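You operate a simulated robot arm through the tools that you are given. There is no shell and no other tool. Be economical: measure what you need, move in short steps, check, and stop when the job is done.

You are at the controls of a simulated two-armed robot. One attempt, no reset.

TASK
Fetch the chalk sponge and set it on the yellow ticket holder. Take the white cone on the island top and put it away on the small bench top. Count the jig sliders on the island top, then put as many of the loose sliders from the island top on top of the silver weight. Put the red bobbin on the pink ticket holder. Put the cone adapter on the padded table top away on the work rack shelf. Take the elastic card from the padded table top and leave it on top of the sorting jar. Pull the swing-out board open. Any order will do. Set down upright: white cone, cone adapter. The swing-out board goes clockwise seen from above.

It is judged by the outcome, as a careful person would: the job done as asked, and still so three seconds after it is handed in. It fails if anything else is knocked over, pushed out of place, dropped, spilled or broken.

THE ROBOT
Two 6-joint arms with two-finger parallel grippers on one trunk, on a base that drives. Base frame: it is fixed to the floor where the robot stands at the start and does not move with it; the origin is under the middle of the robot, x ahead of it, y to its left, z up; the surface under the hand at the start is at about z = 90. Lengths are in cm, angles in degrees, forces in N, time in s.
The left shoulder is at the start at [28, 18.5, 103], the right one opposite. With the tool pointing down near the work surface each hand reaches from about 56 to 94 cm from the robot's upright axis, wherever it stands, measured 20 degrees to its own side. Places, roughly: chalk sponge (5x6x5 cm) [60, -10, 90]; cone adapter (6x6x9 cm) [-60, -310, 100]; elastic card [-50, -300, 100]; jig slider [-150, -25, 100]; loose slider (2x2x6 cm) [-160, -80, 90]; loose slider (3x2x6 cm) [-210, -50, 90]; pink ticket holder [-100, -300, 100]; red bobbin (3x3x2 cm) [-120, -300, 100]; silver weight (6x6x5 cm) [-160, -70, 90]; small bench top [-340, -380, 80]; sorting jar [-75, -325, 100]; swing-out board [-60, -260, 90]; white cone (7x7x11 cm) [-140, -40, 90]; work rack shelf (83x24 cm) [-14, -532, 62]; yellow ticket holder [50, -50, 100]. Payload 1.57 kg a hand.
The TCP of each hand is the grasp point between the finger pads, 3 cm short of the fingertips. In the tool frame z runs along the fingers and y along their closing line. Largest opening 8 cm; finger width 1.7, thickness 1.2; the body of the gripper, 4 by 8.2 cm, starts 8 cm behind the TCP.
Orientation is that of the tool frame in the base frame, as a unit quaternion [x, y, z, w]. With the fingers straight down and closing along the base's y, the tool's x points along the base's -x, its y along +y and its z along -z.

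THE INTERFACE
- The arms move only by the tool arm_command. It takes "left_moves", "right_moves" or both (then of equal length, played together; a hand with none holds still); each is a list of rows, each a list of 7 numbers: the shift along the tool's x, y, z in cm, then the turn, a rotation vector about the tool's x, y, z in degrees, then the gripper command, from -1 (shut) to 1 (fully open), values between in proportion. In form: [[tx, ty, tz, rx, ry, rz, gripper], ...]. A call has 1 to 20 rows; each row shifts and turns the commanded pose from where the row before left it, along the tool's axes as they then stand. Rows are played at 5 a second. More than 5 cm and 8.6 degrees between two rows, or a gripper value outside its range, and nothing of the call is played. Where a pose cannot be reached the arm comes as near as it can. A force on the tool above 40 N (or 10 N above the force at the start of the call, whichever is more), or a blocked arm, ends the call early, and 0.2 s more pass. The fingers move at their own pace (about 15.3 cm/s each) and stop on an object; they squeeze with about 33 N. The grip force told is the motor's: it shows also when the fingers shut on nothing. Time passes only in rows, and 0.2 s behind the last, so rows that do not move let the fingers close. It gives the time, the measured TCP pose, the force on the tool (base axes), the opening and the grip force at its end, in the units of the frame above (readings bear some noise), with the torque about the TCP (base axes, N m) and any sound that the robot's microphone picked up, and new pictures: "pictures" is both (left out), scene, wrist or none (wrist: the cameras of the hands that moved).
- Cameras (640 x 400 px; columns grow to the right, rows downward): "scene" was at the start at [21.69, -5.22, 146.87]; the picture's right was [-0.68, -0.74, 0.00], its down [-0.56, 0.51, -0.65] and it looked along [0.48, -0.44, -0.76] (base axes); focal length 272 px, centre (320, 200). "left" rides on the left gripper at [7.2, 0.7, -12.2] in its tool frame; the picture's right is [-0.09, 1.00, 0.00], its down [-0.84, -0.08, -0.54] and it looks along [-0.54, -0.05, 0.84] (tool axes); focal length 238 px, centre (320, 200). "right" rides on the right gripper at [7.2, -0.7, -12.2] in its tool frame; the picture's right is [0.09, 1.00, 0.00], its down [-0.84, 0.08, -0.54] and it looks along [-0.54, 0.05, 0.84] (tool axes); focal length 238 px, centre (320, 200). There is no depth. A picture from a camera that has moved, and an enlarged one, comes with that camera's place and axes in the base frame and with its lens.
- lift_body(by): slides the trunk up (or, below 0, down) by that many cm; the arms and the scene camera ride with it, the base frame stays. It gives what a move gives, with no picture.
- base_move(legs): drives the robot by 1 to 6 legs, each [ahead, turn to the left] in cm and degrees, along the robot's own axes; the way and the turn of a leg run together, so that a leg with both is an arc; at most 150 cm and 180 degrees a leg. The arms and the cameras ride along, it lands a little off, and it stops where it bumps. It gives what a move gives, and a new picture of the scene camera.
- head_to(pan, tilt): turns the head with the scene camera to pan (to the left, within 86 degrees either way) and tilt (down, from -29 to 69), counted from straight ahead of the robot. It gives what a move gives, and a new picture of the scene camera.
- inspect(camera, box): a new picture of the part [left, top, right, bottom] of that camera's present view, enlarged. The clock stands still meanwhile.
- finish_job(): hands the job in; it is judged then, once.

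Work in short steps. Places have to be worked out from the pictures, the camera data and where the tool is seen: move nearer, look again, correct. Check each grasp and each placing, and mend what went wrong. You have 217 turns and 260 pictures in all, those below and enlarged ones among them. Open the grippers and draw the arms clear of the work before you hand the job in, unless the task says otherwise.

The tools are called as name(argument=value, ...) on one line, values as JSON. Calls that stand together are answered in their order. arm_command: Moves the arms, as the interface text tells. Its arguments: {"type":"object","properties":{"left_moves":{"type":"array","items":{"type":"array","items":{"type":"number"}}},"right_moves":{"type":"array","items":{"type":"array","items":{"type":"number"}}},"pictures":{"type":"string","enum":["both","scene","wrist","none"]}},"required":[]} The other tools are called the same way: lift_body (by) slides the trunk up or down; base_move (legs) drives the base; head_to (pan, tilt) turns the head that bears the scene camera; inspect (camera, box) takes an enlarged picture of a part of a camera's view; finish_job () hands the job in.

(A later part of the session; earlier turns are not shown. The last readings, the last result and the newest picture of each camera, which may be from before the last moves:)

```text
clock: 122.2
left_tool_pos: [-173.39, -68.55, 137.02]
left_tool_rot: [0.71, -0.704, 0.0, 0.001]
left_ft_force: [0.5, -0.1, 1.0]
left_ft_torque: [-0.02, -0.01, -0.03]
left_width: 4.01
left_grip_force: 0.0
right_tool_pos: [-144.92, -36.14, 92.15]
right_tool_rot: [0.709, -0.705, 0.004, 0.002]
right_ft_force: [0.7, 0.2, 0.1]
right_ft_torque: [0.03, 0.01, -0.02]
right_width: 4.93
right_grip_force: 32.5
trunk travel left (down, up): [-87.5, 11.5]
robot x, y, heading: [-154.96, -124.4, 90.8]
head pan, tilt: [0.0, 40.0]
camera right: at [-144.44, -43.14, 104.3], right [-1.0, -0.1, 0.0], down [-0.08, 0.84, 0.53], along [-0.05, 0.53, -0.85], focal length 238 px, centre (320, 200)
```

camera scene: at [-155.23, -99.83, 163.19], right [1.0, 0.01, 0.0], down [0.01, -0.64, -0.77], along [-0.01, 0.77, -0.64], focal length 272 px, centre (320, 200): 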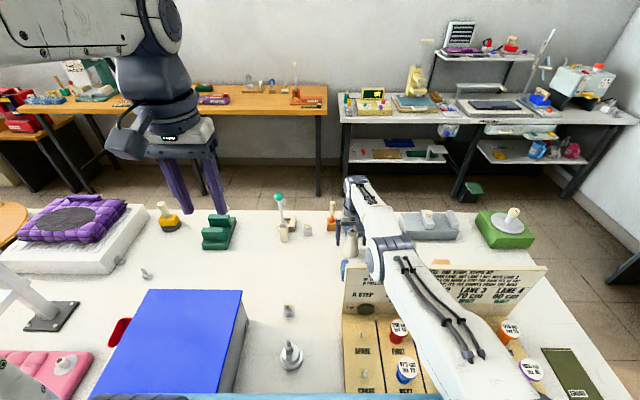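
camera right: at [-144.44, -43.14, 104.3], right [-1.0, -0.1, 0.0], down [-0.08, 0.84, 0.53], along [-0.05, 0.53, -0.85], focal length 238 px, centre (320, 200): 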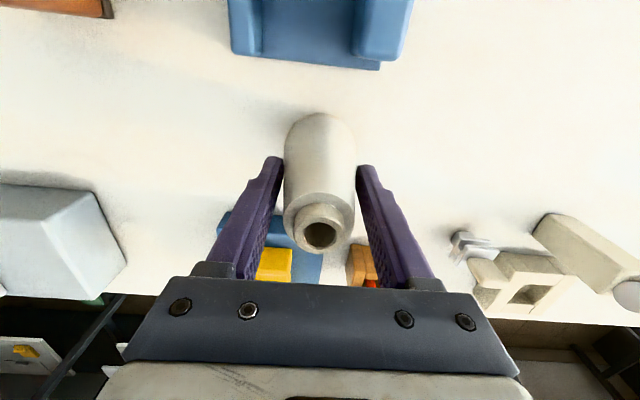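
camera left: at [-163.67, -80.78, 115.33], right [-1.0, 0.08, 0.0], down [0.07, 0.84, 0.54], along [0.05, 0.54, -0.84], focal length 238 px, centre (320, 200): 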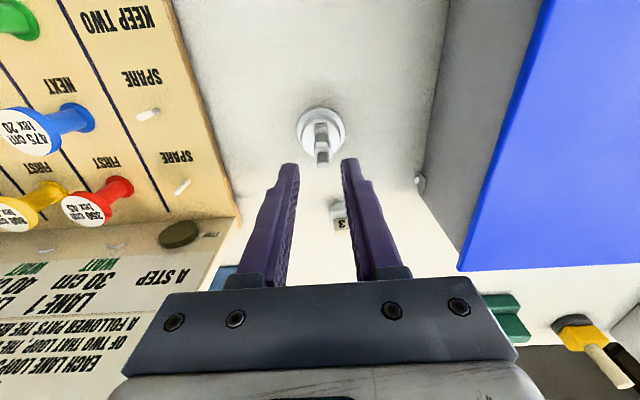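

Gripped (4.93 cm). I lift with the trunk.

lift_body(by=3)

lift_body(by=8)

inspect(camera="right", box=[0, 0, 640, 400])

```text
clock: 122.9
left_tool_pos: [-173.28, -68.48, 140.09]
left_tool_rot: [0.71, -0.704, 0.001, 0.001]
left_ft_force: [-0.1, -0.3, -0.2]
left_ft_torque: [0.02, -0.02, -0.01]
left_width: 4.0
left_grip_force: 0.1
right_tool_pos: [-144.81, -36.03, 95.19]
right_tool_rot: [0.709, -0.705, 0.005, 0.002]
right_ft_force: [0.1, 0.4, -1.1]
right_ft_torque: [-0.02, 0.0, 0.0]
right_width: 4.92
right_grip_force: 32.8
trunk travel left (down, up): [-90.5, 8.5]
robot x, y, heading: [-155.03, -124.1, 90.6]
head pan, tilt: [0.0, 40.0]
```

```text
clock: 124.1
left_tool_pos: [-173.38, -68.56, 148.03]
left_tool_rot: [0.711, -0.703, 0.001, 0.0]
left_ft_force: [0.4, 0.2, 0.2]
left_ft_torque: [-0.04, -0.02, -0.05]
left_width: 4.01
left_grip_force: 0.0
right_tool_pos: [-144.98, -36.08, 103.18]
right_tool_rot: [0.709, -0.705, 0.005, 0.001]
right_ft_force: [0.1, 0.3, -1.3]
right_ft_torque: [0.06, 0.01, -0.01]
right_width: 4.93
right_grip_force: 33.0
trunk travel left (down, up): [-98.5, 0.5]
robot x, y, heading: [-155.31, -124.01, 90.6]
head pan, tilt: [0.0, 40.0]
```

```text
1.00 times, centred on (320, 200) of right (not enlarged: the box is as wide or as high as the picture)
camera zoom: at [-144.44, -43.12, 115.28], right [-1.0, -0.1, 0.0], down [-0.08, 0.84, 0.53], along [-0.05, 0.53, -0.85], focal length 238 px, centre (320, 200)
```

zoom: 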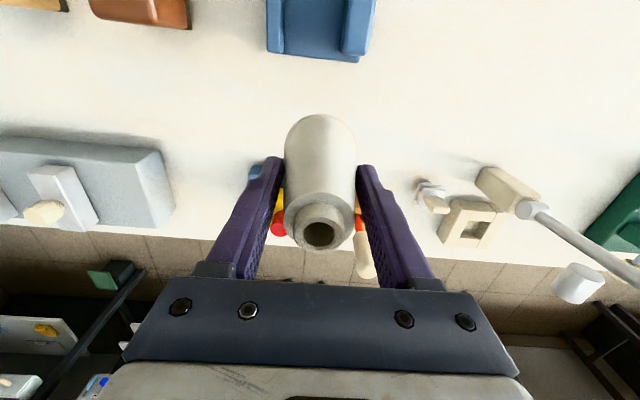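

Cone lifted. I shift it left past the lane board's end (x≈-149) and begin retracting.

arm_command(right_moves=[[0.5, 3, 0, 0, 0, 0, -1], [0.5, 3, 0, 0, 0, 0, -1], [0.5, 3, 0, 0, 0, 0, -1], [0.5, 3, 0, 0, 0, 0, -1], [2, 0, 0, 0, 0, 0, -1], [2, 0, 0, 0, 0, 0, -1], [0, 0, 0, 0, 0, 0, -1]], pictures="scene")

```text
clock: 125.7
left_tool_pos: [-173.41, -68.62, 148.07]
left_tool_rot: [0.71, -0.704, 0.001, 0.001]
left_ft_force: [-0.4, 0.8, 0.3]
left_ft_torque: [0.02, -0.01, 0.03]
left_width: 4.02
left_grip_force: 0.1
right_tool_pos: [-157.63, -39.53, 102.77]
right_tool_rot: [0.709, -0.705, 0.005, 0.001]
right_ft_force: [-0.3, -1.2, -1.6]
right_ft_torque: [0.01, 0.01, 0.03]
right_width: 4.93
right_grip_force: 33.2
right hand out of reach, approached as far as the arm can: row 4, 5, 6
trunk travel left (down, up): [-98.5, 0.5]
robot x, y, heading: [-154.76, -124.32, 90.6]
head pan, tilt: [0.0, 40.0]
camera scene: at [-155.25, -99.78, 174.19], right [1.0, 0.01, 0.0], down [0.01, -0.64, -0.77], along [-0.01, 0.77, -0.64], focal length 272 px, centre (320, 200)
```

scene: 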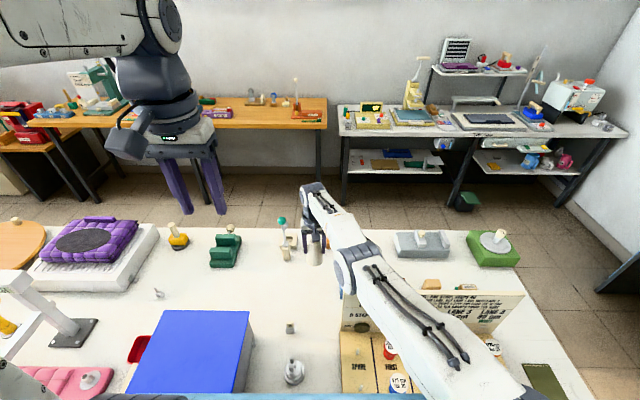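

The path straight back at x≈-157 clears the weight (sliders at -163) and the board (-149). I back the robot 65 cm.

base_move(legs=[[-65, 0]])

```text
clock: 129.4
left_tool_pos: [-172.81, -134.68, 147.98]
left_tool_rot: [0.713, -0.701, 0.001, 0.001]
left_ft_force: [0.1, -0.4, 0.2]
left_ft_torque: [0.03, 0.04, -0.01]
left_width: 3.99
left_grip_force: 0.0
right_tool_pos: [-157.27, -105.61, 102.8]
right_tool_rot: [0.712, -0.703, 0.005, 0.001]
right_ft_force: [0.0, 1.3, -1.1]
right_ft_torque: [-0.02, 0.01, -0.01]
right_width: 4.9
right_grip_force: 32.8
trunk travel left (down, up): [-98.5, 0.5]
robot x, y, heading: [-154.44, -190.43, 91.0]
head pan, tilt: [0.0, 40.0]
camera scene: at [-154.53, -165.83, 174.19], right [1.0, 0.02, 0.0], down [0.01, -0.64, -0.77], along [-0.01, 0.77, -0.64], focal length 272 px, centre (320, 200)
```

scene: 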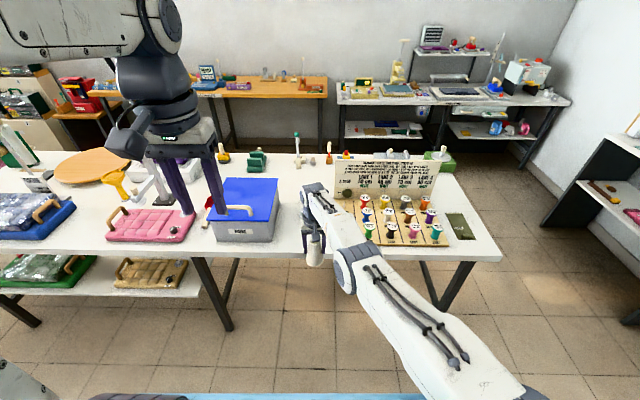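

Clear of the island. I step the right hand down and inward to bring the elbow up out of the straight pose.

arm_command(right_moves=[[0, 0, 3, 0, 0, 0, -1], [0.5, 0, 3, 0, 0, 0, -1], [2, 0, 2, 0, 0, 0, -1], [3, 0, 1, 0, 0, 0, -1], [4, 0, 0, 0, 0, 0, -1], [4, 0, 0, 0, 0, 0, -1], [4, 0, 0, 0, 0, 0, -1], [0, 0, 0, 0, 0, 0, -1]], pictures="scene")

```text
clock: 131.2
left_tool_pos: [-172.78, -134.58, 148.05]
left_tool_rot: [0.712, -0.702, 0.001, 0.0]
left_ft_force: [0.6, 0.5, -0.7]
left_ft_torque: [0.01, 0.06, 0.02]
left_width: 4.0
left_grip_force: 0.1
right_tool_pos: [-161.57, -112.82, 89.1]
right_tool_rot: [0.711, -0.703, 0.006, 0.002]
right_ft_force: [-0.5, -0.4, -1.5]
right_ft_torque: [-0.03, 0.02, -0.01]
right_width: 4.89
right_grip_force: 32.9
right hand out of reach, approached as far as the arm can: row 1, 2, 3, 4, 5, 6, 7
trunk travel left (down, up): [-98.5, 0.5]
robot x, y, heading: [-154.04, -190.32, 90.9]
head pan, tilt: [0.0, 40.0]
camera scene: at [-154.54, -165.84, 174.19], right [1.0, 0.02, 0.0], down [0.01, -0.64, -0.77], along [-0.01, 0.77, -0.64], focal length 272 px, centre (320, 200)
```

scene: 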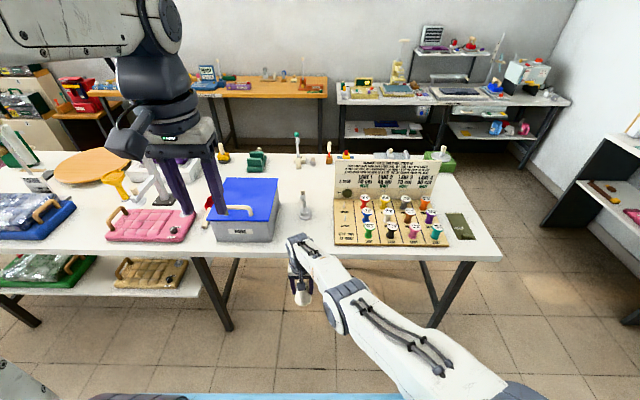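

arm_command(right_moves=[[0, -1, 3, 0, 0, 0, -1], [0, -1, 3, 0, 0, 0, -1], [0.5, -1, 3, 0, 0, 0, -1], [0.5, 0, 2, 0, 0, 0, -1], [2, 0, 0, 0, 0, 0, -1], [0, 0, 0, 0, 0, 0, -1]], pictures="scene")

```text
clock: 132.6
left_tool_pos: [-172.89, -134.74, 148.1]
left_tool_rot: [0.713, -0.702, 0.001, 0.001]
left_ft_force: [-0.2, -0.5, -0.1]
left_ft_torque: [-0.06, 0.01, 0.0]
left_width: 4.02
left_grip_force: 0.1
right_tool_pos: [-157.84, -117.83, 79.06]
right_tool_rot: [0.711, -0.704, 0.006, 0.002]
right_ft_force: [-0.4, -0.8, -1.3]
right_ft_torque: [-0.02, -0.01, -0.03]
right_width: 4.88
right_grip_force: 32.9
right hand out of reach, approached as far as the arm can: row 1, 2, 3, 4, 5
trunk travel left (down, up): [-98.5, 0.5]
robot x, y, heading: [-153.87, -190.01, 91.1]
head pan, tilt: [0.0, 40.0]
camera scene: at [-154.53, -165.84, 174.19], right [1.0, 0.02, 0.0], down [0.01, -0.64, -0.77], along [-0.01, 0.77, -0.64], focal length 272 px, centre (320, 200)
```

scene: 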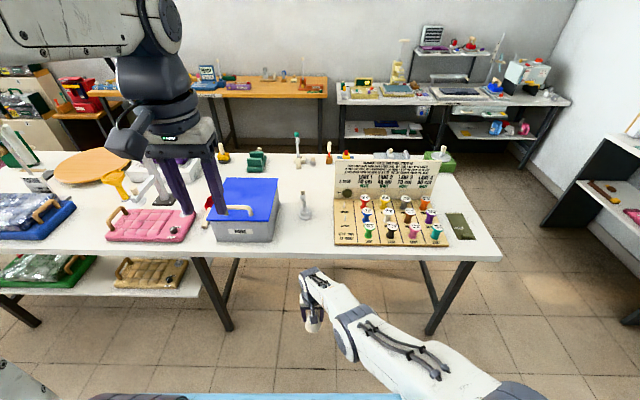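

The arm is held by a wrist limit in the elbow-low branch, not by distance. I back off 20 cm for space, then stretch the hand fully outward and push down to flip the elbow.

base_move(legs=[[-20, 0]])

arm_command(right_moves=[[-4, 0, 0, 0, 0, 0, -1], [-4, 0, 0, 0, 0, 0, -1], [-4, 0, 0, 0, 0, 0, -1], [-4, 0, 0, 0, 0, 0, -1], [-4, 0, 1, 0, 0, 0, -1], [-3, 0, 1, 0, 0, 0, -1], [0, 0, 2, 0, 0, 0, -1], [0, 0, 2, 0, 0, 0, -1], [0, 0, 0, 0, 0, 0, -1]], pictures="scene")

```text
clock: 134.2
left_tool_pos: [-172.37, -155.1, 148.13]
left_tool_rot: [0.711, -0.703, 0.0, 0.001]
left_ft_force: [0.2, 0.1, 0.1]
left_ft_torque: [0.0, -0.03, 0.0]
left_width: 3.99
left_grip_force: 0.0
right_tool_pos: [-157.25, -138.17, 79.01]
right_tool_rot: [0.709, -0.705, 0.006, 0.002]
right_ft_force: [-0.4, 0.9, -1.7]
right_ft_torque: [0.03, -0.01, -0.01]
right_width: 4.9
right_grip_force: 33.2
trunk travel left (down, up): [-98.5, 0.5]
robot x, y, heading: [-153.7, -211.04, 90.8]
head pan, tilt: [0.0, 40.0]
camera scene: at [-154.15, -186.24, 174.19], right [1.0, 0.01, 0.0], down [0.01, -0.64, -0.77], along [-0.01, 0.77, -0.64], focal length 272 px, centre (320, 200)
```

scene: 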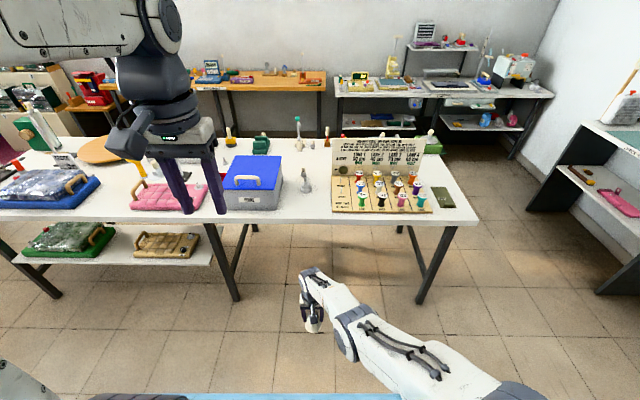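

```text
clock: 136.2
left_tool_pos: [-172.34, -155.03, 148.14]
left_tool_rot: [0.711, -0.703, 0.001, 0.001]
left_ft_force: [0.4, 0.5, -0.2]
left_ft_torque: [-0.03, 0.06, 0.01]
left_width: 3.98
left_grip_force: 0.0
right_tool_pos: [-153.24, -133.22, 83.2]
right_tool_rot: [0.71, -0.704, 0.007, 0.002]
right_ft_force: [-0.1, -0.6, -1.1]
right_ft_torque: [0.02, 0.04, 0.0]
right_width: 4.88
right_grip_force: 33.3
right hand out of reach, approached as far as the arm can: row 1, 2, 3, 4, 5, 6, 7, 8
trunk travel left (down, up): [-98.5, 0.5]
robot x, y, heading: [-154.03, -210.85, 90.5]
head pan, tilt: [0.0, 40.0]
camera scene: at [-154.14, -186.25, 174.19], right [1.0, 0.01, 0.0], down [0.01, -0.64, -0.77], along [-0.01, 0.77, -0.64], focal length 272 px, centre (320, 200)
```

scene: 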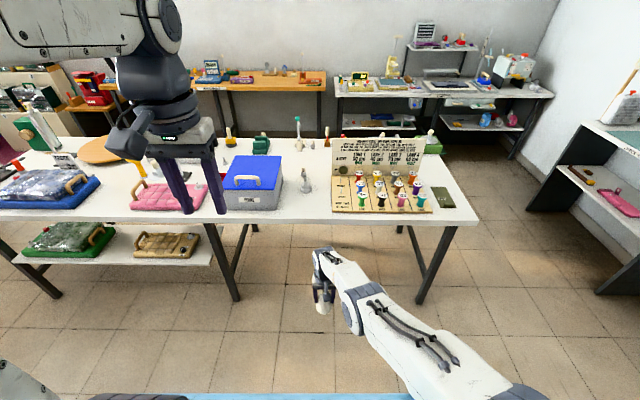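

Analysis of the readings: each call starts from the measured pose, the arm is simply straight, and only small tangential steps within reach let it bend. I try small down-and-slightly-in steps.

arm_command(right_moves=[[0.9, 0, 1.9, 0, 0, 0, -1], [1.1, 0, 1.9, 0, 0, 0, -1], [1.3, 0, 1.8, 0, 0, 0, -1], [1.8, 0, 1.5, 0, 0, 0, -1], [2.5, 0, 1, 0, 0, 0, -1], [3, 0, 0, 0, 0, 0, -1], [0, 0, 0, 0, 0, 0, -1]], pictures="scene")

```text
clock: 137.8
left_tool_pos: [-172.31, -155.09, 148.06]
left_tool_rot: [0.711, -0.703, 0.001, 0.001]
left_ft_force: [-0.6, 0.0, 1.2]
left_ft_torque: [0.03, -0.02, -0.02]
left_width: 3.99
left_grip_force: 0.0
right_tool_pos: [-153.27, -144.0, 75.33]
right_tool_rot: [0.71, -0.705, 0.006, 0.001]
right_ft_force: [-1.1, 0.6, -1.9]
right_ft_torque: [-0.02, -0.02, 0.04]
right_width: 4.87
right_grip_force: 32.7
right hand out of reach, approached as far as the arm can: row 2
trunk travel left (down, up): [-98.5, 0.5]
robot x, y, heading: [-153.85, -210.61, 90.9]
head pan, tilt: [0.0, 40.0]
camera scene: at [-154.15, -186.26, 174.19], right [1.0, 0.01, 0.0], down [0.01, -0.64, -0.77], along [-0.01, 0.77, -0.64], focal length 272 px, centre (320, 200)
```

scene: 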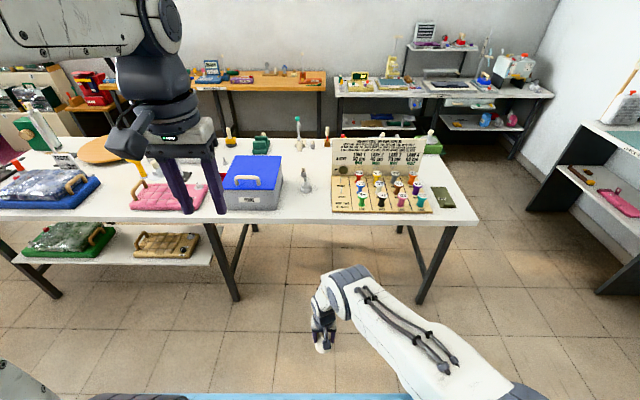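

The elbow bent. I raise the hand and move it to its own side for carrying, then look toward the bench area.

arm_command(right_moves=[[0.5, -2.5, -4, 0, 0, 0, -1], [0.5, -2.5, -4, 0, 0, 0, -1], [0.5, -2.5, -4, 0, 0, 0, -1], [0.5, -2.5, -4, 0, 0, 0, -1], [0.5, -2.5, -4, 0, 0, 0, -1], [0.5, -2.5, -4, 0, 0, 0, -1], [0.5, -2.5, -4, 0, 0, 0, -1], [0, -3, -4, 0, 0, 0, -1], [0, -3, -3, 0, 0, 0, -1], [0, 0, 0, 0, 0, 0, -1]], pictures="wrist")

head_to(pan=80, tilt=25)

```text
clock: 140.0
left_tool_pos: [-172.38, -154.96, 148.07]
left_tool_rot: [0.711, -0.703, 0.001, 0.001]
left_ft_force: [0.5, 0.3, -0.6]
left_ft_torque: [-0.04, 0.02, -0.02]
left_width: 4.01
left_grip_force: 0.1
right_tool_pos: [-129.47, -146.6, 110.97]
right_tool_rot: [0.71, -0.704, 0.006, 0.002]
right_ft_force: [0.1, 0.7, -1.0]
right_ft_torque: [-0.01, -0.02, 0.04]
right_width: 4.87
right_grip_force: 33.2
trunk travel left (down, up): [-98.5, 0.5]
robot x, y, heading: [-153.81, -211.11, 90.7]
head pan, tilt: [0.0, 40.0]
camera right: at [-128.87, -153.55, 123.11], right [-0.99, -0.1, 0.0], down [-0.09, 0.84, 0.53], along [-0.05, 0.53, -0.85], focal length 238 px, centre (320, 200)
```

right: 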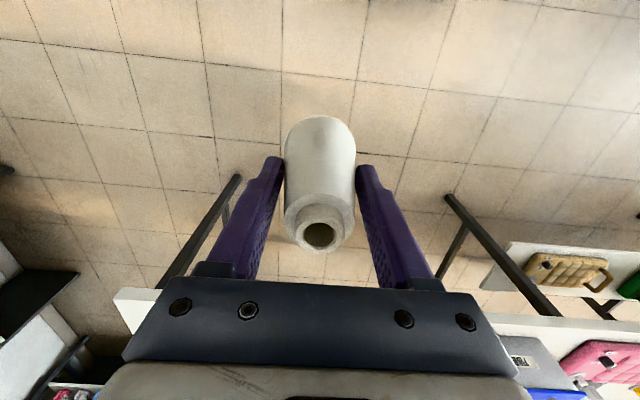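

```text
clock: 141.5
left_tool_pos: [-172.32, -155.1, 148.12]
left_tool_rot: [0.711, -0.703, 0.0, 0.001]
left_ft_force: [0.2, 0.3, 0.2]
left_ft_torque: [0.04, 0.04, -0.03]
left_width: 3.98
left_grip_force: 0.0
right_tool_pos: [-129.48, -146.54, 110.92]
right_tool_rot: [0.709, -0.705, 0.006, 0.002]
right_ft_force: [-0.6, 0.5, -1.7]
right_ft_torque: [-0.03, 0.0, 0.02]
right_width: 4.87
right_grip_force: 33.4
trunk travel left (down, up): [-98.5, 0.5]
robot x, y, heading: [-153.58, -211.18, 90.6]
head pan, tilt: [80.0, 25.0]
camera scene: at [-163.13, -193.26, 176.52], right [0.16, 0.99, 0.0], down [0.42, -0.07, -0.91], along [-0.89, 0.15, -0.42], focal length 272 px, centre (320, 200)
```

scene: 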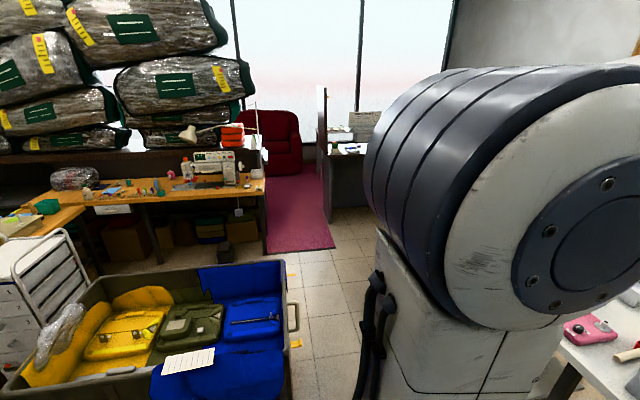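

A trolley stands to the left-front. I turn left to face roughly the small bench (-x,-y) and look.

base_move(legs=[[0, 130]])

head_to(pan=0, tilt=20)

```text
clock: 147.3
left_tool_pos: [-185.28, -260.43, 148.14]
left_tool_rot: [0.94, 0.341, 0.001, 0.0]
left_ft_force: [0.7, -0.5, -0.1]
left_ft_torque: [-0.01, 0.0, -0.01]
left_width: 3.99
left_grip_force: 0.0
right_tool_pos: [-218.94, -232.5, 110.81]
right_tool_rot: [0.941, 0.339, 0.004, -0.003]
right_ft_force: [-0.6, -0.2, -1.3]
right_ft_torque: [0.01, 0.0, -0.04]
right_width: 4.84
right_grip_force: 32.7
trunk travel left (down, up): [-98.5, 0.5]
robot x, y, heading: [-153.63, -210.7, -140.2]
head pan, tilt: [80.0, 25.0]
camera scene: at [-161.55, -229.03, 176.52], right [-0.87, -0.5, 0.0], down [-0.21, 0.37, -0.91], along [0.45, -0.79, -0.42], focal length 272 px, centre (320, 200)
```

scene: 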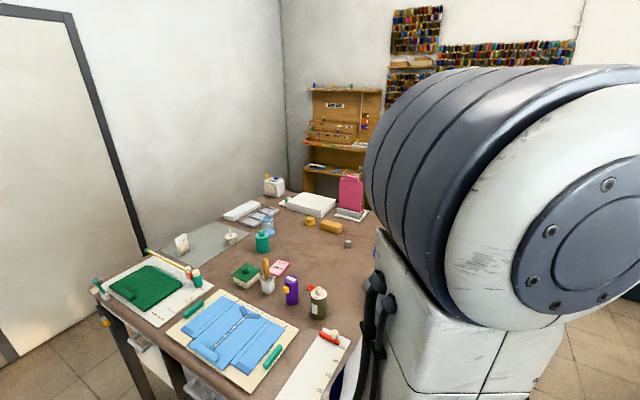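

```text
clock: 148.8
left_tool_pos: [-185.37, -260.39, 148.05]
left_tool_rot: [0.94, 0.341, 0.001, 0.0]
left_ft_force: [-0.2, 0.3, -0.4]
left_ft_torque: [0.02, -0.03, 0.03]
left_width: 3.99
left_grip_force: 0.1
right_tool_pos: [-219.04, -232.5, 111.0]
right_tool_rot: [0.941, 0.339, 0.004, -0.004]
right_ft_force: [-0.7, -0.7, -2.3]
right_ft_torque: [-0.01, -0.02, -0.02]
right_width: 4.86
right_grip_force: 33.2
trunk travel left (down, up): [-98.5, 0.5]
robot x, y, heading: [-153.53, -210.39, -140.1]
head pan, tilt: [0.0, 20.0]
camera scene: at [-173.29, -227.01, 177.33], right [-0.64, 0.77, 0.0], down [0.26, 0.22, -0.94], along [-0.72, -0.6, -0.34], focal length 272 px, centre (320, 200)
```

scene: 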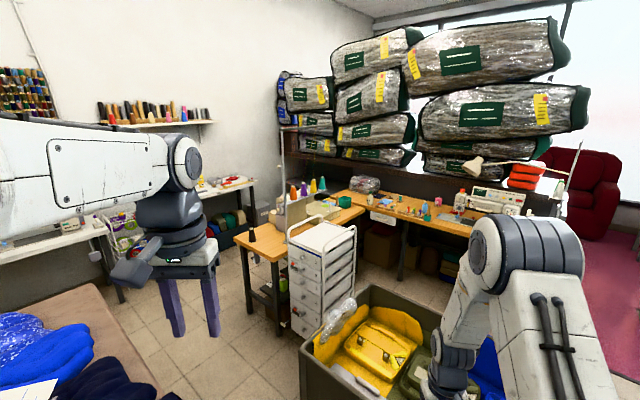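

inspect(camera="scene", box=[220, 160, 460, 310])

```text
2.67 times, centred on (340, 235) of scene
camera zoom: at [-173.29, -227.01, 177.33], right [-0.64, 0.77, 0.0], down [0.26, 0.22, -0.94], along [-0.72, -0.6, -0.34], focal length 726 px, centre (267, 107)
```

zoom: 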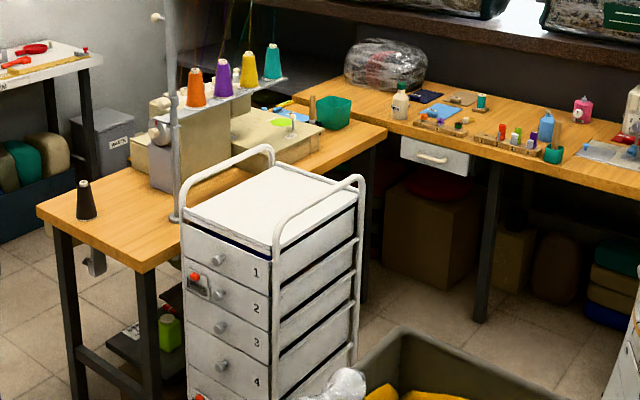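

The way between trolley and padded table looks too narrow (~54 cm), so I'll go round the east side of the padded table. I turn right (over free floor) to face +x and drive along y≈-205.

base_move(legs=[[0, -110], [0, -108]])

head_to(pan=-40, tilt=35)

```text
clock: 158.3
left_tool_pos: [-98.62, -190.6, 148.03]
left_tool_rot: [-0.021, 1.0, -0.001, 0.0]
left_ft_force: [-0.5, 0.1, -0.4]
left_ft_torque: [0.03, -0.04, -0.02]
left_width: 3.99
left_grip_force: 0.0
right_tool_pos: [-88.92, -233.25, 110.93]
right_tool_rot: [-0.019, 1.0, -0.002, -0.006]
right_ft_force: [-0.3, -0.4, -1.6]
right_ft_torque: [-0.02, 0.03, 0.01]
right_width: 4.83
right_grip_force: 33.3
trunk travel left (down, up): [-98.5, 0.5]
robot x, y, heading: [-153.83, -210.98, 2.4]
head pan, tilt: [0.0, 20.0]
camera scene: at [-128.53, -209.7, 177.33], right [0.04, -1.0, 0.0], down [-0.34, -0.01, -0.94], along [0.94, 0.04, -0.34], focal length 272 px, centre (320, 200)
```

scene: 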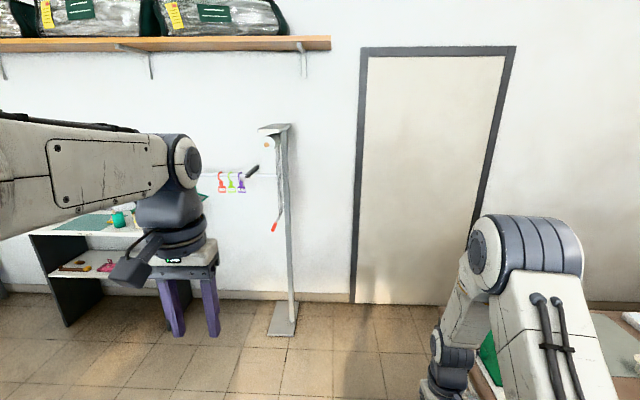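

```text
clock: 159.4
left_tool_pos: [-98.56, -190.57, 148.1]
left_tool_rot: [-0.021, 1.0, -0.001, 0.0]
left_ft_force: [0.3, -0.2, 0.2]
left_ft_torque: [0.0, -0.02, 0.02]
left_width: 3.98
left_grip_force: 0.0
right_tool_pos: [-88.88, -233.27, 110.99]
right_tool_rot: [-0.018, 1.0, -0.002, -0.005]
right_ft_force: [-0.2, 0.3, -1.7]
right_ft_torque: [0.0, 0.01, 0.02]
right_width: 4.84
right_grip_force: 32.6
trunk travel left (down, up): [-98.5, 0.5]
robot x, y, heading: [-153.57, -210.98, 2.4]
head pan, tilt: [-40.0, 35.0]
camera scene: at [-130.86, -215.45, 174.95], right [-0.61, -0.79, 0.0], down [-0.45, 0.35, -0.82], along [0.65, -0.5, -0.57], focal length 272 px, centre (320, 200)
```

scene: 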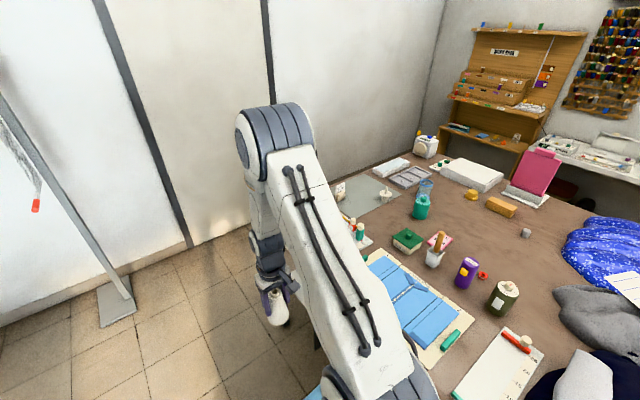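

inspect(camera="scene", box=[320, 120, 560, 300])

base_move(legs=[[120, 0], [55, 0], [0, -92]])

```text
2.22 times, centred on (440, 210) of scene
camera zoom: at [-130.86, -215.45, 174.95], right [-0.61, -0.79, 0.0], down [-0.45, 0.35, -0.82], along [0.65, -0.5, -0.57], focal length 605 px, centre (53, 178)
```

zoom: 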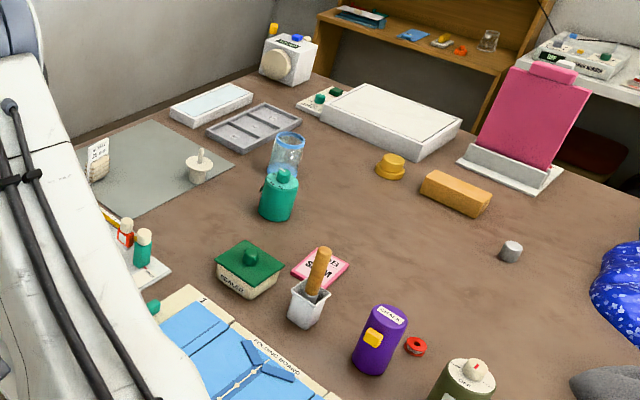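

```text
clock: 166.8
left_tool_pos: [41.03, -183.94, 147.84]
left_tool_rot: [-0.026, 1.0, -0.006, -0.009]
left_ft_force: [10.2, -18.6, -3.0]
left_ft_torque: [2.61, 1.51, -0.41]
left_width: 3.99
left_grip_force: 0.1
right_tool_pos: [51.93, -226.02, 111.0]
right_tool_rot: [-0.024, 1.0, -0.001, -0.006]
right_ft_force: [-0.4, 0.2, -2.3]
right_ft_torque: [-0.01, 0.02, -0.01]
right_width: 4.85
right_grip_force: 33.1
trunk travel left (down, up): [-98.5, 0.5]
robot x, y, heading: [-13.26, -204.47, 3.0]
head pan, tilt: [-40.0, 35.0]
stopped in leg 2: the force on the tool passed its limit at 106 N (the readings are from after the stop); the commanded pose is now the measured one
camera scene: at [9.71, -208.82, 174.95], right [-0.6, -0.8, 0.0], down [-0.46, 0.35, -0.82], along [0.65, -0.49, -0.57], focal length 272 px, centre (320, 200)
```

scene: 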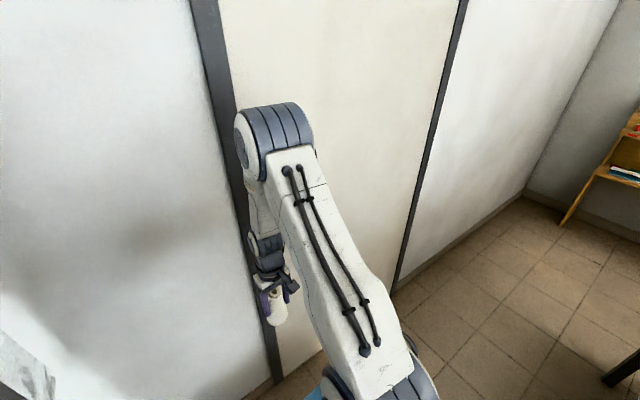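

The left hand met the stand by the wall. I back off and look at it.

base_move(legs=[[-12, 0]])

head_to(pan=25, tilt=20)

```text
clock: 167.7
left_tool_pos: [37.61, -183.98, 147.81]
left_tool_rot: [-0.028, 1.0, -0.005, -0.01]
left_ft_force: [1.4, -3.6, 1.3]
left_ft_torque: [0.69, 0.1, -0.03]
left_width: 3.99
left_grip_force: 0.1
right_tool_pos: [48.42, -225.95, 110.82]
right_tool_rot: [-0.025, 1.0, -0.003, -0.007]
right_ft_force: [-0.1, -0.2, -1.9]
right_ft_torque: [0.01, 0.04, 0.01]
right_width: 4.86
right_grip_force: 33.2
trunk travel left (down, up): [-98.5, 0.5]
robot x, y, heading: [-16.84, -204.21, 3.1]
head pan, tilt: [-40.0, 35.0]
stopped in leg 1: the force on the tool passed its limit at 58 N (the readings are from after the stop); the commanded pose is now the measured one
camera scene: at [6.3, -208.91, 174.93], right [-0.6, -0.8, 0.0], down [-0.46, 0.35, -0.82], along [0.65, -0.49, -0.57], focal length 272 px, centre (320, 200)
```

scene: 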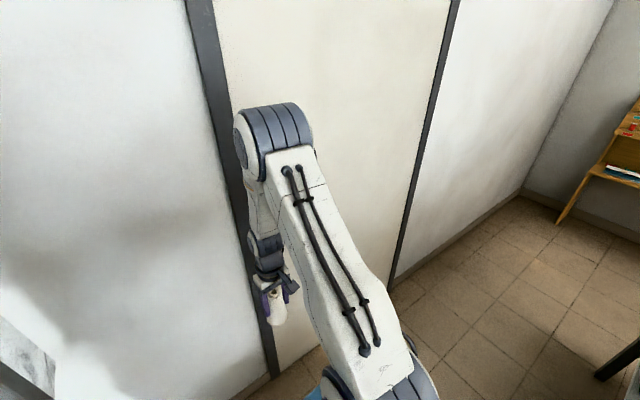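

```text
clock: 169.0
left_tool_pos: [37.46, -184.08, 147.87]
left_tool_rot: [-0.028, 1.0, -0.005, -0.009]
left_ft_force: [1.0, -7.0, -3.0]
left_ft_torque: [0.91, 0.18, -0.08]
left_width: 4.01
left_grip_force: 0.2
right_tool_pos: [48.35, -226.03, 111.03]
right_tool_rot: [-0.025, 1.0, -0.002, -0.005]
right_ft_force: [0.0, -0.3, -1.7]
right_ft_torque: [-0.03, 0.0, -0.01]
right_width: 4.81
right_grip_force: 33.2
trunk travel left (down, up): [-98.5, 0.5]
robot x, y, heading: [-16.94, -204.21, 3.1]
head pan, tilt: [25.0, 20.0]
camera scene: at [7.41, -199.26, 177.32], right [0.47, -0.88, 0.0], down [-0.3, -0.16, -0.94], along [0.83, 0.44, -0.34], focal length 272 px, centre (320, 200)
```

scene: 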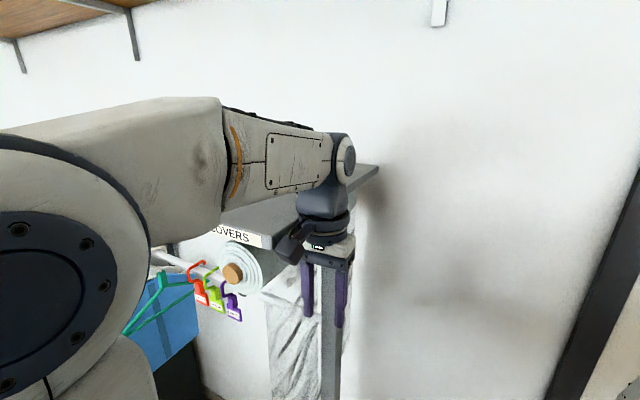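

inspect(camera="scene", box=[220, 140, 400, 340])

inspect(camera="left", box=[0, 0, 640, 400])

```text
2.00 times, centred on (310, 240) of scene
camera zoom: at [7.41, -199.26, 177.32], right [0.47, -0.88, 0.0], down [-0.3, -0.16, -0.94], along [0.83, 0.44, -0.34], focal length 544 px, centre (340, 120)
```

zoom: 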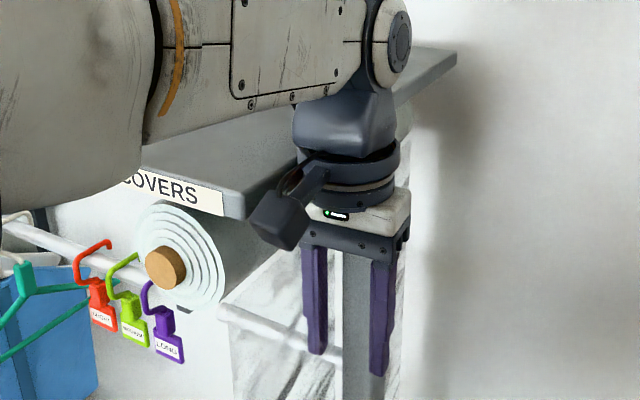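

```text
1.00 times, centred on (320, 200) of left (not enlarged: the box is as wide or as high as the picture)
camera zoom: at [30.42, -183.6, 160.17], right [0.04, 1.0, -0.01], down [0.85, -0.03, 0.53], along [0.53, -0.03, -0.85], focal length 238 px, centre (320, 200)
```

zoom: 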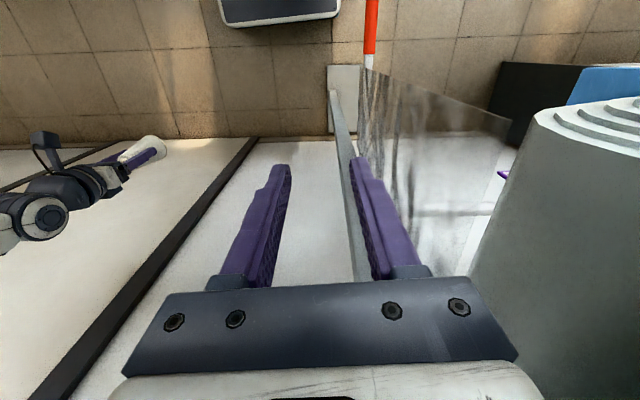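

The left wrist is rubbing the side edge of the covers stand's top plate (edge at y≈-180, z≈161). I shift the left hand 5 cm toward -y, away from it.

arm_command(left_moves=[[0, -2, 0, 0, 0, 0, 0], [0, -2, 0, 0, 0, 0, 0], [0, -2, 0, 0, 0, 0, 0], [0, 0, 0, 0, 0, 0, 0]], pictures="scene")

```text
clock: 170.0
left_tool_pos: [37.91, -189.82, 147.88]
left_tool_rot: [-0.027, 1.0, -0.005, -0.009]
left_ft_force: [0.0, -0.4, 0.2]
left_ft_torque: [-0.03, 0.0, -0.01]
left_width: 4.0
left_grip_force: 0.0
right_tool_pos: [48.32, -226.09, 110.95]
right_tool_rot: [-0.026, 1.0, -0.002, -0.006]
right_ft_force: [0.8, 0.0, -1.8]
right_ft_torque: [0.03, 0.02, -0.01]
right_width: 4.83
right_grip_force: 32.9
trunk travel left (down, up): [-98.5, 0.5]
robot x, y, heading: [-16.71, -204.21, 3.0]
head pan, tilt: [25.0, 20.0]
camera scene: at [7.39, -199.19, 177.33], right [0.47, -0.88, 0.0], down [-0.3, -0.16, -0.94], along [0.83, 0.44, -0.34], focal length 272 px, centre (320, 200)
```

scene: 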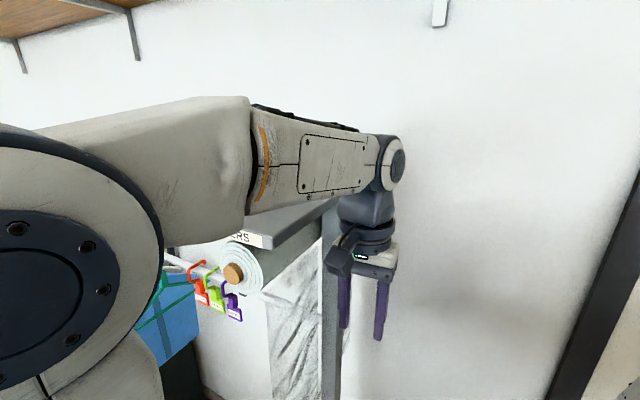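

Free of the plate; the stand is upright and in place. I turn right 45°, drive diagonally into the corridor, then turn to face -y.

base_move(legs=[[0, -48], [36, 0], [0, -45]])

head_to(pan=-35, tilt=30)

```text
clock: 176.5
left_tool_pos: [22.75, -283.79, 147.96]
left_tool_rot: [0.691, 0.722, 0.002, -0.01]
left_ft_force: [-0.3, -0.3, 0.3]
left_ft_torque: [0.02, 0.01, 0.0]
left_width: 4.0
left_grip_force: 0.0
right_tool_pos: [-13.68, -293.8, 110.97]
right_tool_rot: [0.693, 0.721, 0.0, -0.006]
right_ft_force: [0.4, 0.4, -0.7]
right_ft_torque: [-0.01, 0.01, 0.0]
right_width: 4.85
right_grip_force: 32.6
trunk travel left (down, up): [-98.5, 0.5]
robot x, y, heading: [8.48, -228.84, -87.7]
head pan, tilt: [25.0, 20.0]
camera scene: at [13.56, -253.13, 177.33], right [-0.89, -0.46, 0.0], down [-0.16, 0.3, -0.94], along [0.43, -0.83, -0.34], focal length 272 px, centre (320, 200)
```

scene: 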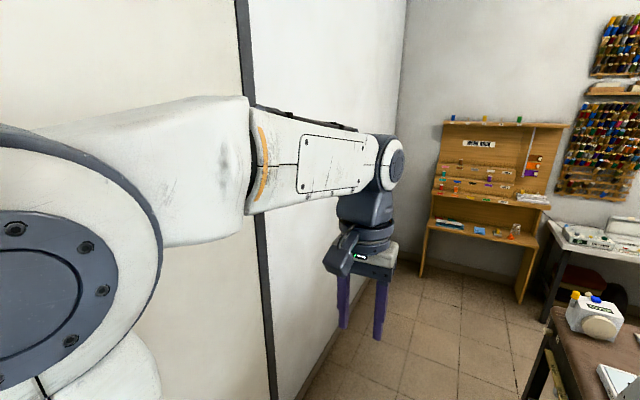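

```text
clock: 177.8
left_tool_pos: [22.75, -283.85, 147.96]
left_tool_rot: [0.691, 0.723, 0.003, -0.01]
left_ft_force: [0.7, -0.5, 0.7]
left_ft_torque: [0.02, 0.0, 0.02]
left_width: 3.98
left_grip_force: 0.0
right_tool_pos: [-13.46, -293.83, 110.91]
right_tool_rot: [0.693, 0.721, 0.002, -0.006]
right_ft_force: [0.4, -0.2, -1.3]
right_ft_torque: [0.0, -0.05, 0.04]
right_width: 4.82
right_grip_force: 33.5
trunk travel left (down, up): [-98.5, 0.5]
robot x, y, heading: [8.47, -229.12, -87.8]
head pan, tilt: [-35.0, 30.0]
camera scene: at [4.42, -252.47, 175.72], right [-0.84, 0.54, 0.0], down [0.27, 0.42, -0.87], along [-0.47, -0.73, -0.5], focal length 272 px, centre (320, 200)
```

scene: 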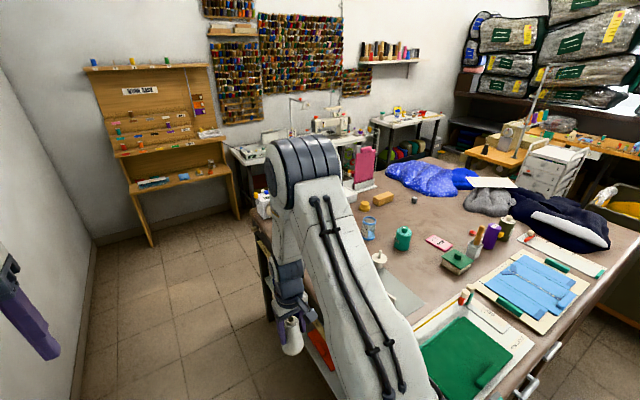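

Good overview. I drive on down the corridor to look at the gap behind the padded table.

base_move(legs=[[140, 0]])

head_to(pan=-80, tilt=30)

```text
clock: 185.0
left_tool_pos: [29.78, -428.38, 147.83]
left_tool_rot: [0.688, 0.726, 0.002, -0.01]
left_ft_force: [-1.3, 0.3, 0.5]
left_ft_torque: [-0.04, 0.02, 0.0]
left_width: 4.03
left_grip_force: 0.0
right_tool_pos: [-6.47, -438.76, 110.98]
right_tool_rot: [0.69, 0.724, 0.001, -0.005]
right_ft_force: [-0.5, -0.4, -1.1]
right_ft_torque: [0.02, -0.03, -0.01]
right_width: 4.84
right_grip_force: 33.3
trunk travel left (down, up): [-98.5, 0.5]
robot x, y, heading: [15.09, -373.92, -87.2]
head pan, tilt: [-35.0, 30.0]
camera scene: at [11.13, -397.22, 175.72], right [-0.85, 0.53, 0.0], down [0.27, 0.42, -0.87], along [-0.46, -0.73, -0.5], focal length 272 px, centre (320, 200)
```

scene: 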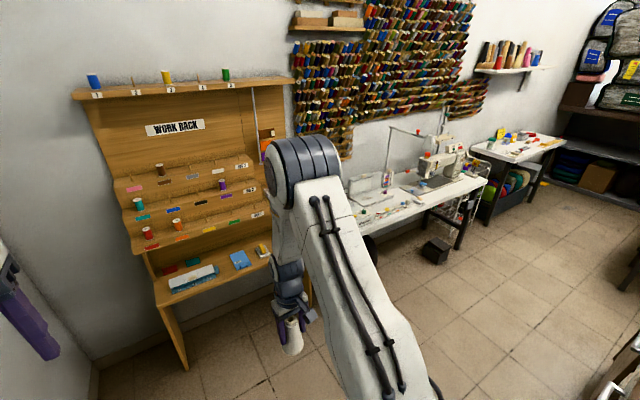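

```text
clock: 186.1
left_tool_pos: [29.82, -428.37, 147.87]
left_tool_rot: [0.688, 0.725, 0.002, -0.01]
left_ft_force: [0.3, 0.3, 0.5]
left_ft_torque: [0.03, -0.02, -0.01]
left_width: 4.02
left_grip_force: 0.0
right_tool_pos: [-6.5, -438.83, 110.93]
right_tool_rot: [0.69, 0.723, 0.002, -0.005]
right_ft_force: [0.0, -0.3, -1.7]
right_ft_torque: [0.02, 0.01, 0.01]
right_width: 4.82
right_grip_force: 33.4
trunk travel left (down, up): [-98.5, 0.5]
robot x, y, heading: [15.16, -373.65, -86.8]
head pan, tilt: [-80.0, 30.0]
camera scene: at [7.13, -391.58, 175.72], right [-0.22, 0.97, 0.0], down [0.49, 0.11, -0.87], along [-0.84, -0.19, -0.5], focal length 272 px, centre (320, 200)
```

scene: 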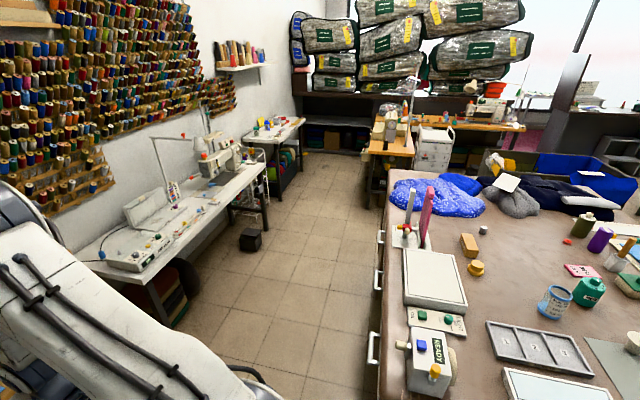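

The aisle behind the padded table is wide (y≈-383 to -477). I go to y≈-420, turn right and drive west toward the small bench.

base_move(legs=[[48, 0], [0, -93], [110, 0]])

head_to(pan=-15, tilt=30)

```text
clock: 198.0
left_tool_pos: [-149.03, -435.13, 147.94]
left_tool_rot: [1.0, 0.004, 0.009, -0.006]
left_ft_force: [0.0, -0.1, -0.4]
left_ft_torque: [-0.02, 0.0, 0.02]
left_width: 4.01
left_grip_force: 0.0
right_tool_pos: [-157.72, -398.65, 110.96]
right_tool_rot: [1.0, 0.003, 0.005, -0.003]
right_ft_force: [-0.4, 0.1, -1.5]
right_ft_torque: [-0.01, -0.01, 0.01]
right_width: 4.79
right_grip_force: 32.9
trunk travel left (down, up): [-98.5, 0.5]
robot x, y, heading: [-93.62, -423.45, -179.7]
head pan, tilt: [-80.0, 30.0]
camera scene: at [-111.34, -414.22, 175.72], right [0.98, 0.18, 0.0], down [0.09, -0.49, -0.87], along [-0.15, 0.85, -0.5], focal length 272 px, centre (320, 200)
```

scene: 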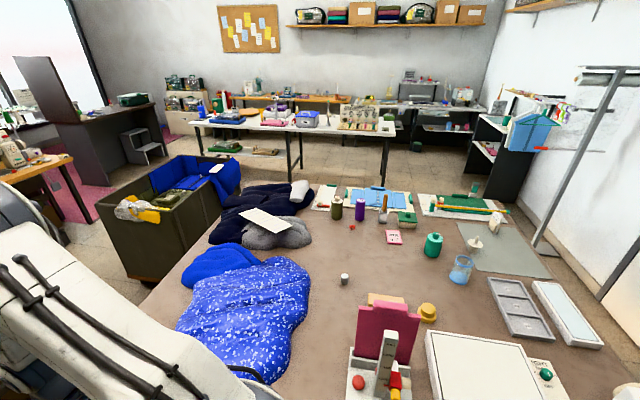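

```text
clock: 199.4
left_tool_pos: [-148.93, -435.25, 148.0]
left_tool_rot: [1.0, 0.005, 0.009, -0.005]
left_ft_force: [0.6, 0.3, -0.7]
left_ft_torque: [0.0, 0.0, 0.03]
left_width: 3.99
left_grip_force: 0.1
right_tool_pos: [-157.72, -398.61, 110.92]
right_tool_rot: [1.0, 0.002, 0.005, -0.002]
right_ft_force: [0.1, -0.3, -0.4]
right_ft_torque: [0.04, -0.04, -0.02]
right_width: 4.8
right_grip_force: 33.3
trunk travel left (down, up): [-98.5, 0.5]
robot x, y, heading: [-93.7, -422.59, -179.8]
head pan, tilt: [-15.0, 30.0]
camera scene: at [-118.46, -420.81, 175.72], right [0.25, 0.97, 0.0], down [0.48, -0.13, -0.87], along [-0.84, 0.22, -0.5], focal length 272 px, centre (320, 200)
```

scene: 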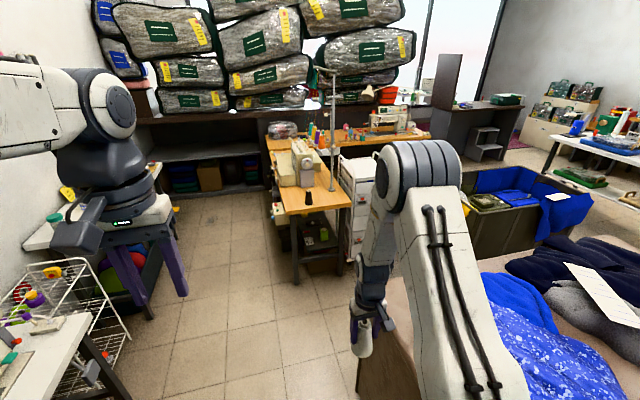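

inspect(camera="scene", box=[250, 110, 370, 230])

```text
3.33 times, centred on (310, 170) of scene
camera zoom: at [-118.46, -420.81, 175.72], right [0.25, 0.97, 0.0], down [0.48, -0.13, -0.87], along [-0.84, 0.22, -0.5], focal length 907 px, centre (353, 300)
```

zoom: 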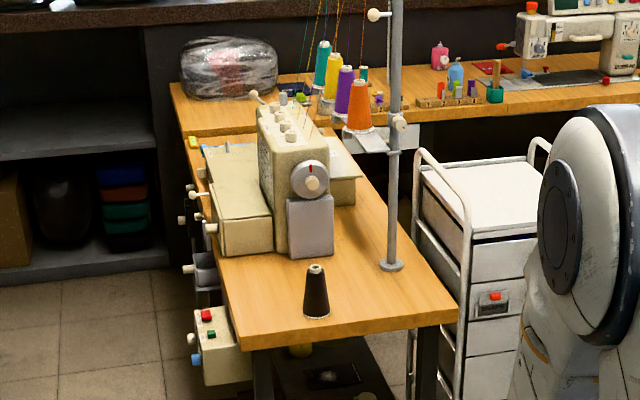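

I drive on to x≈-212 and turn right 20° to face the bench.

base_move(legs=[[118, 0], [0, -20]])

head_to(pan=-15, tilt=42)

inspect(camera="right", box=[0, 0, 640, 400])

```text
clock: 206.4
left_tool_pos: [-266.43, -415.69, 147.96]
left_tool_rot: [0.986, -0.169, 0.009, -0.003]
left_ft_force: [-0.6, -0.5, 0.1]
left_ft_torque: [-0.01, 0.01, -0.01]
left_width: 4.01
left_grip_force: 0.0
right_tool_pos: [-262.11, -378.44, 111.06]
right_tool_rot: [0.985, -0.172, 0.006, -0.002]
right_ft_force: [0.0, 0.4, -0.8]
right_ft_torque: [0.0, -0.01, 0.05]
right_width: 4.78
right_grip_force: 32.4
trunk travel left (down, up): [-98.5, 0.5]
robot x, y, heading: [-210.45, -422.97, 160.2]
head pan, tilt: [-15.0, 30.0]
camera scene: at [-232.88, -412.73, 175.72], right [0.57, 0.82, 0.0], down [0.41, -0.29, -0.87], along [-0.71, 0.5, -0.5], focal length 272 px, centre (320, 200)
```

scene: 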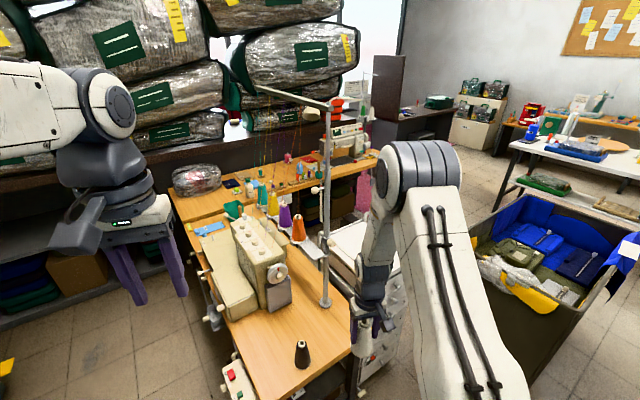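

```text
clock: 207.1
left_tool_pos: [-266.52, -415.67, 147.79]
left_tool_rot: [0.985, -0.17, 0.009, -0.004]
left_ft_force: [-0.4, -0.2, -0.4]
left_ft_torque: [0.02, 0.0, 0.03]
left_width: 4.02
left_grip_force: 0.1
right_tool_pos: [-262.16, -378.34, 110.9]
right_tool_rot: [0.985, -0.171, 0.007, -0.001]
right_ft_force: [0.0, 0.2, -1.5]
right_ft_torque: [-0.02, 0.0, -0.06]
right_width: 4.79
right_grip_force: 33.1
trunk travel left (down, up): [-98.5, 0.5]
robot x, y, heading: [-210.24, -423.32, 160.0]
head pan, tilt: [-15.0, 42.0]
camera scene: at [-232.33, -413.14, 173.9], right [0.57, 0.82, 0.0], down [0.55, -0.38, -0.74], along [-0.61, 0.43, -0.67], focal length 272 px, centre (320, 200)
```

scene: 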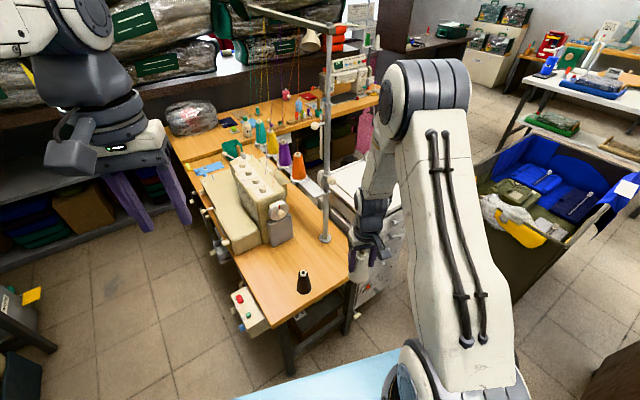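

```text
1.00 times, centred on (320, 200) of right (not enlarged: the box is as wide or as high as the picture)
camera zoom: at [-255.41, -380.09, 123.11], right [-0.25, -0.97, 0.0], down [-0.82, 0.21, 0.53], along [-0.51, 0.14, -0.85], focal length 238 px, centre (320, 200)
```

zoom: 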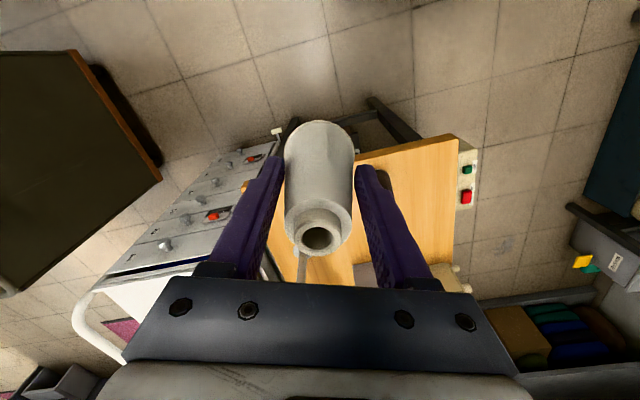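

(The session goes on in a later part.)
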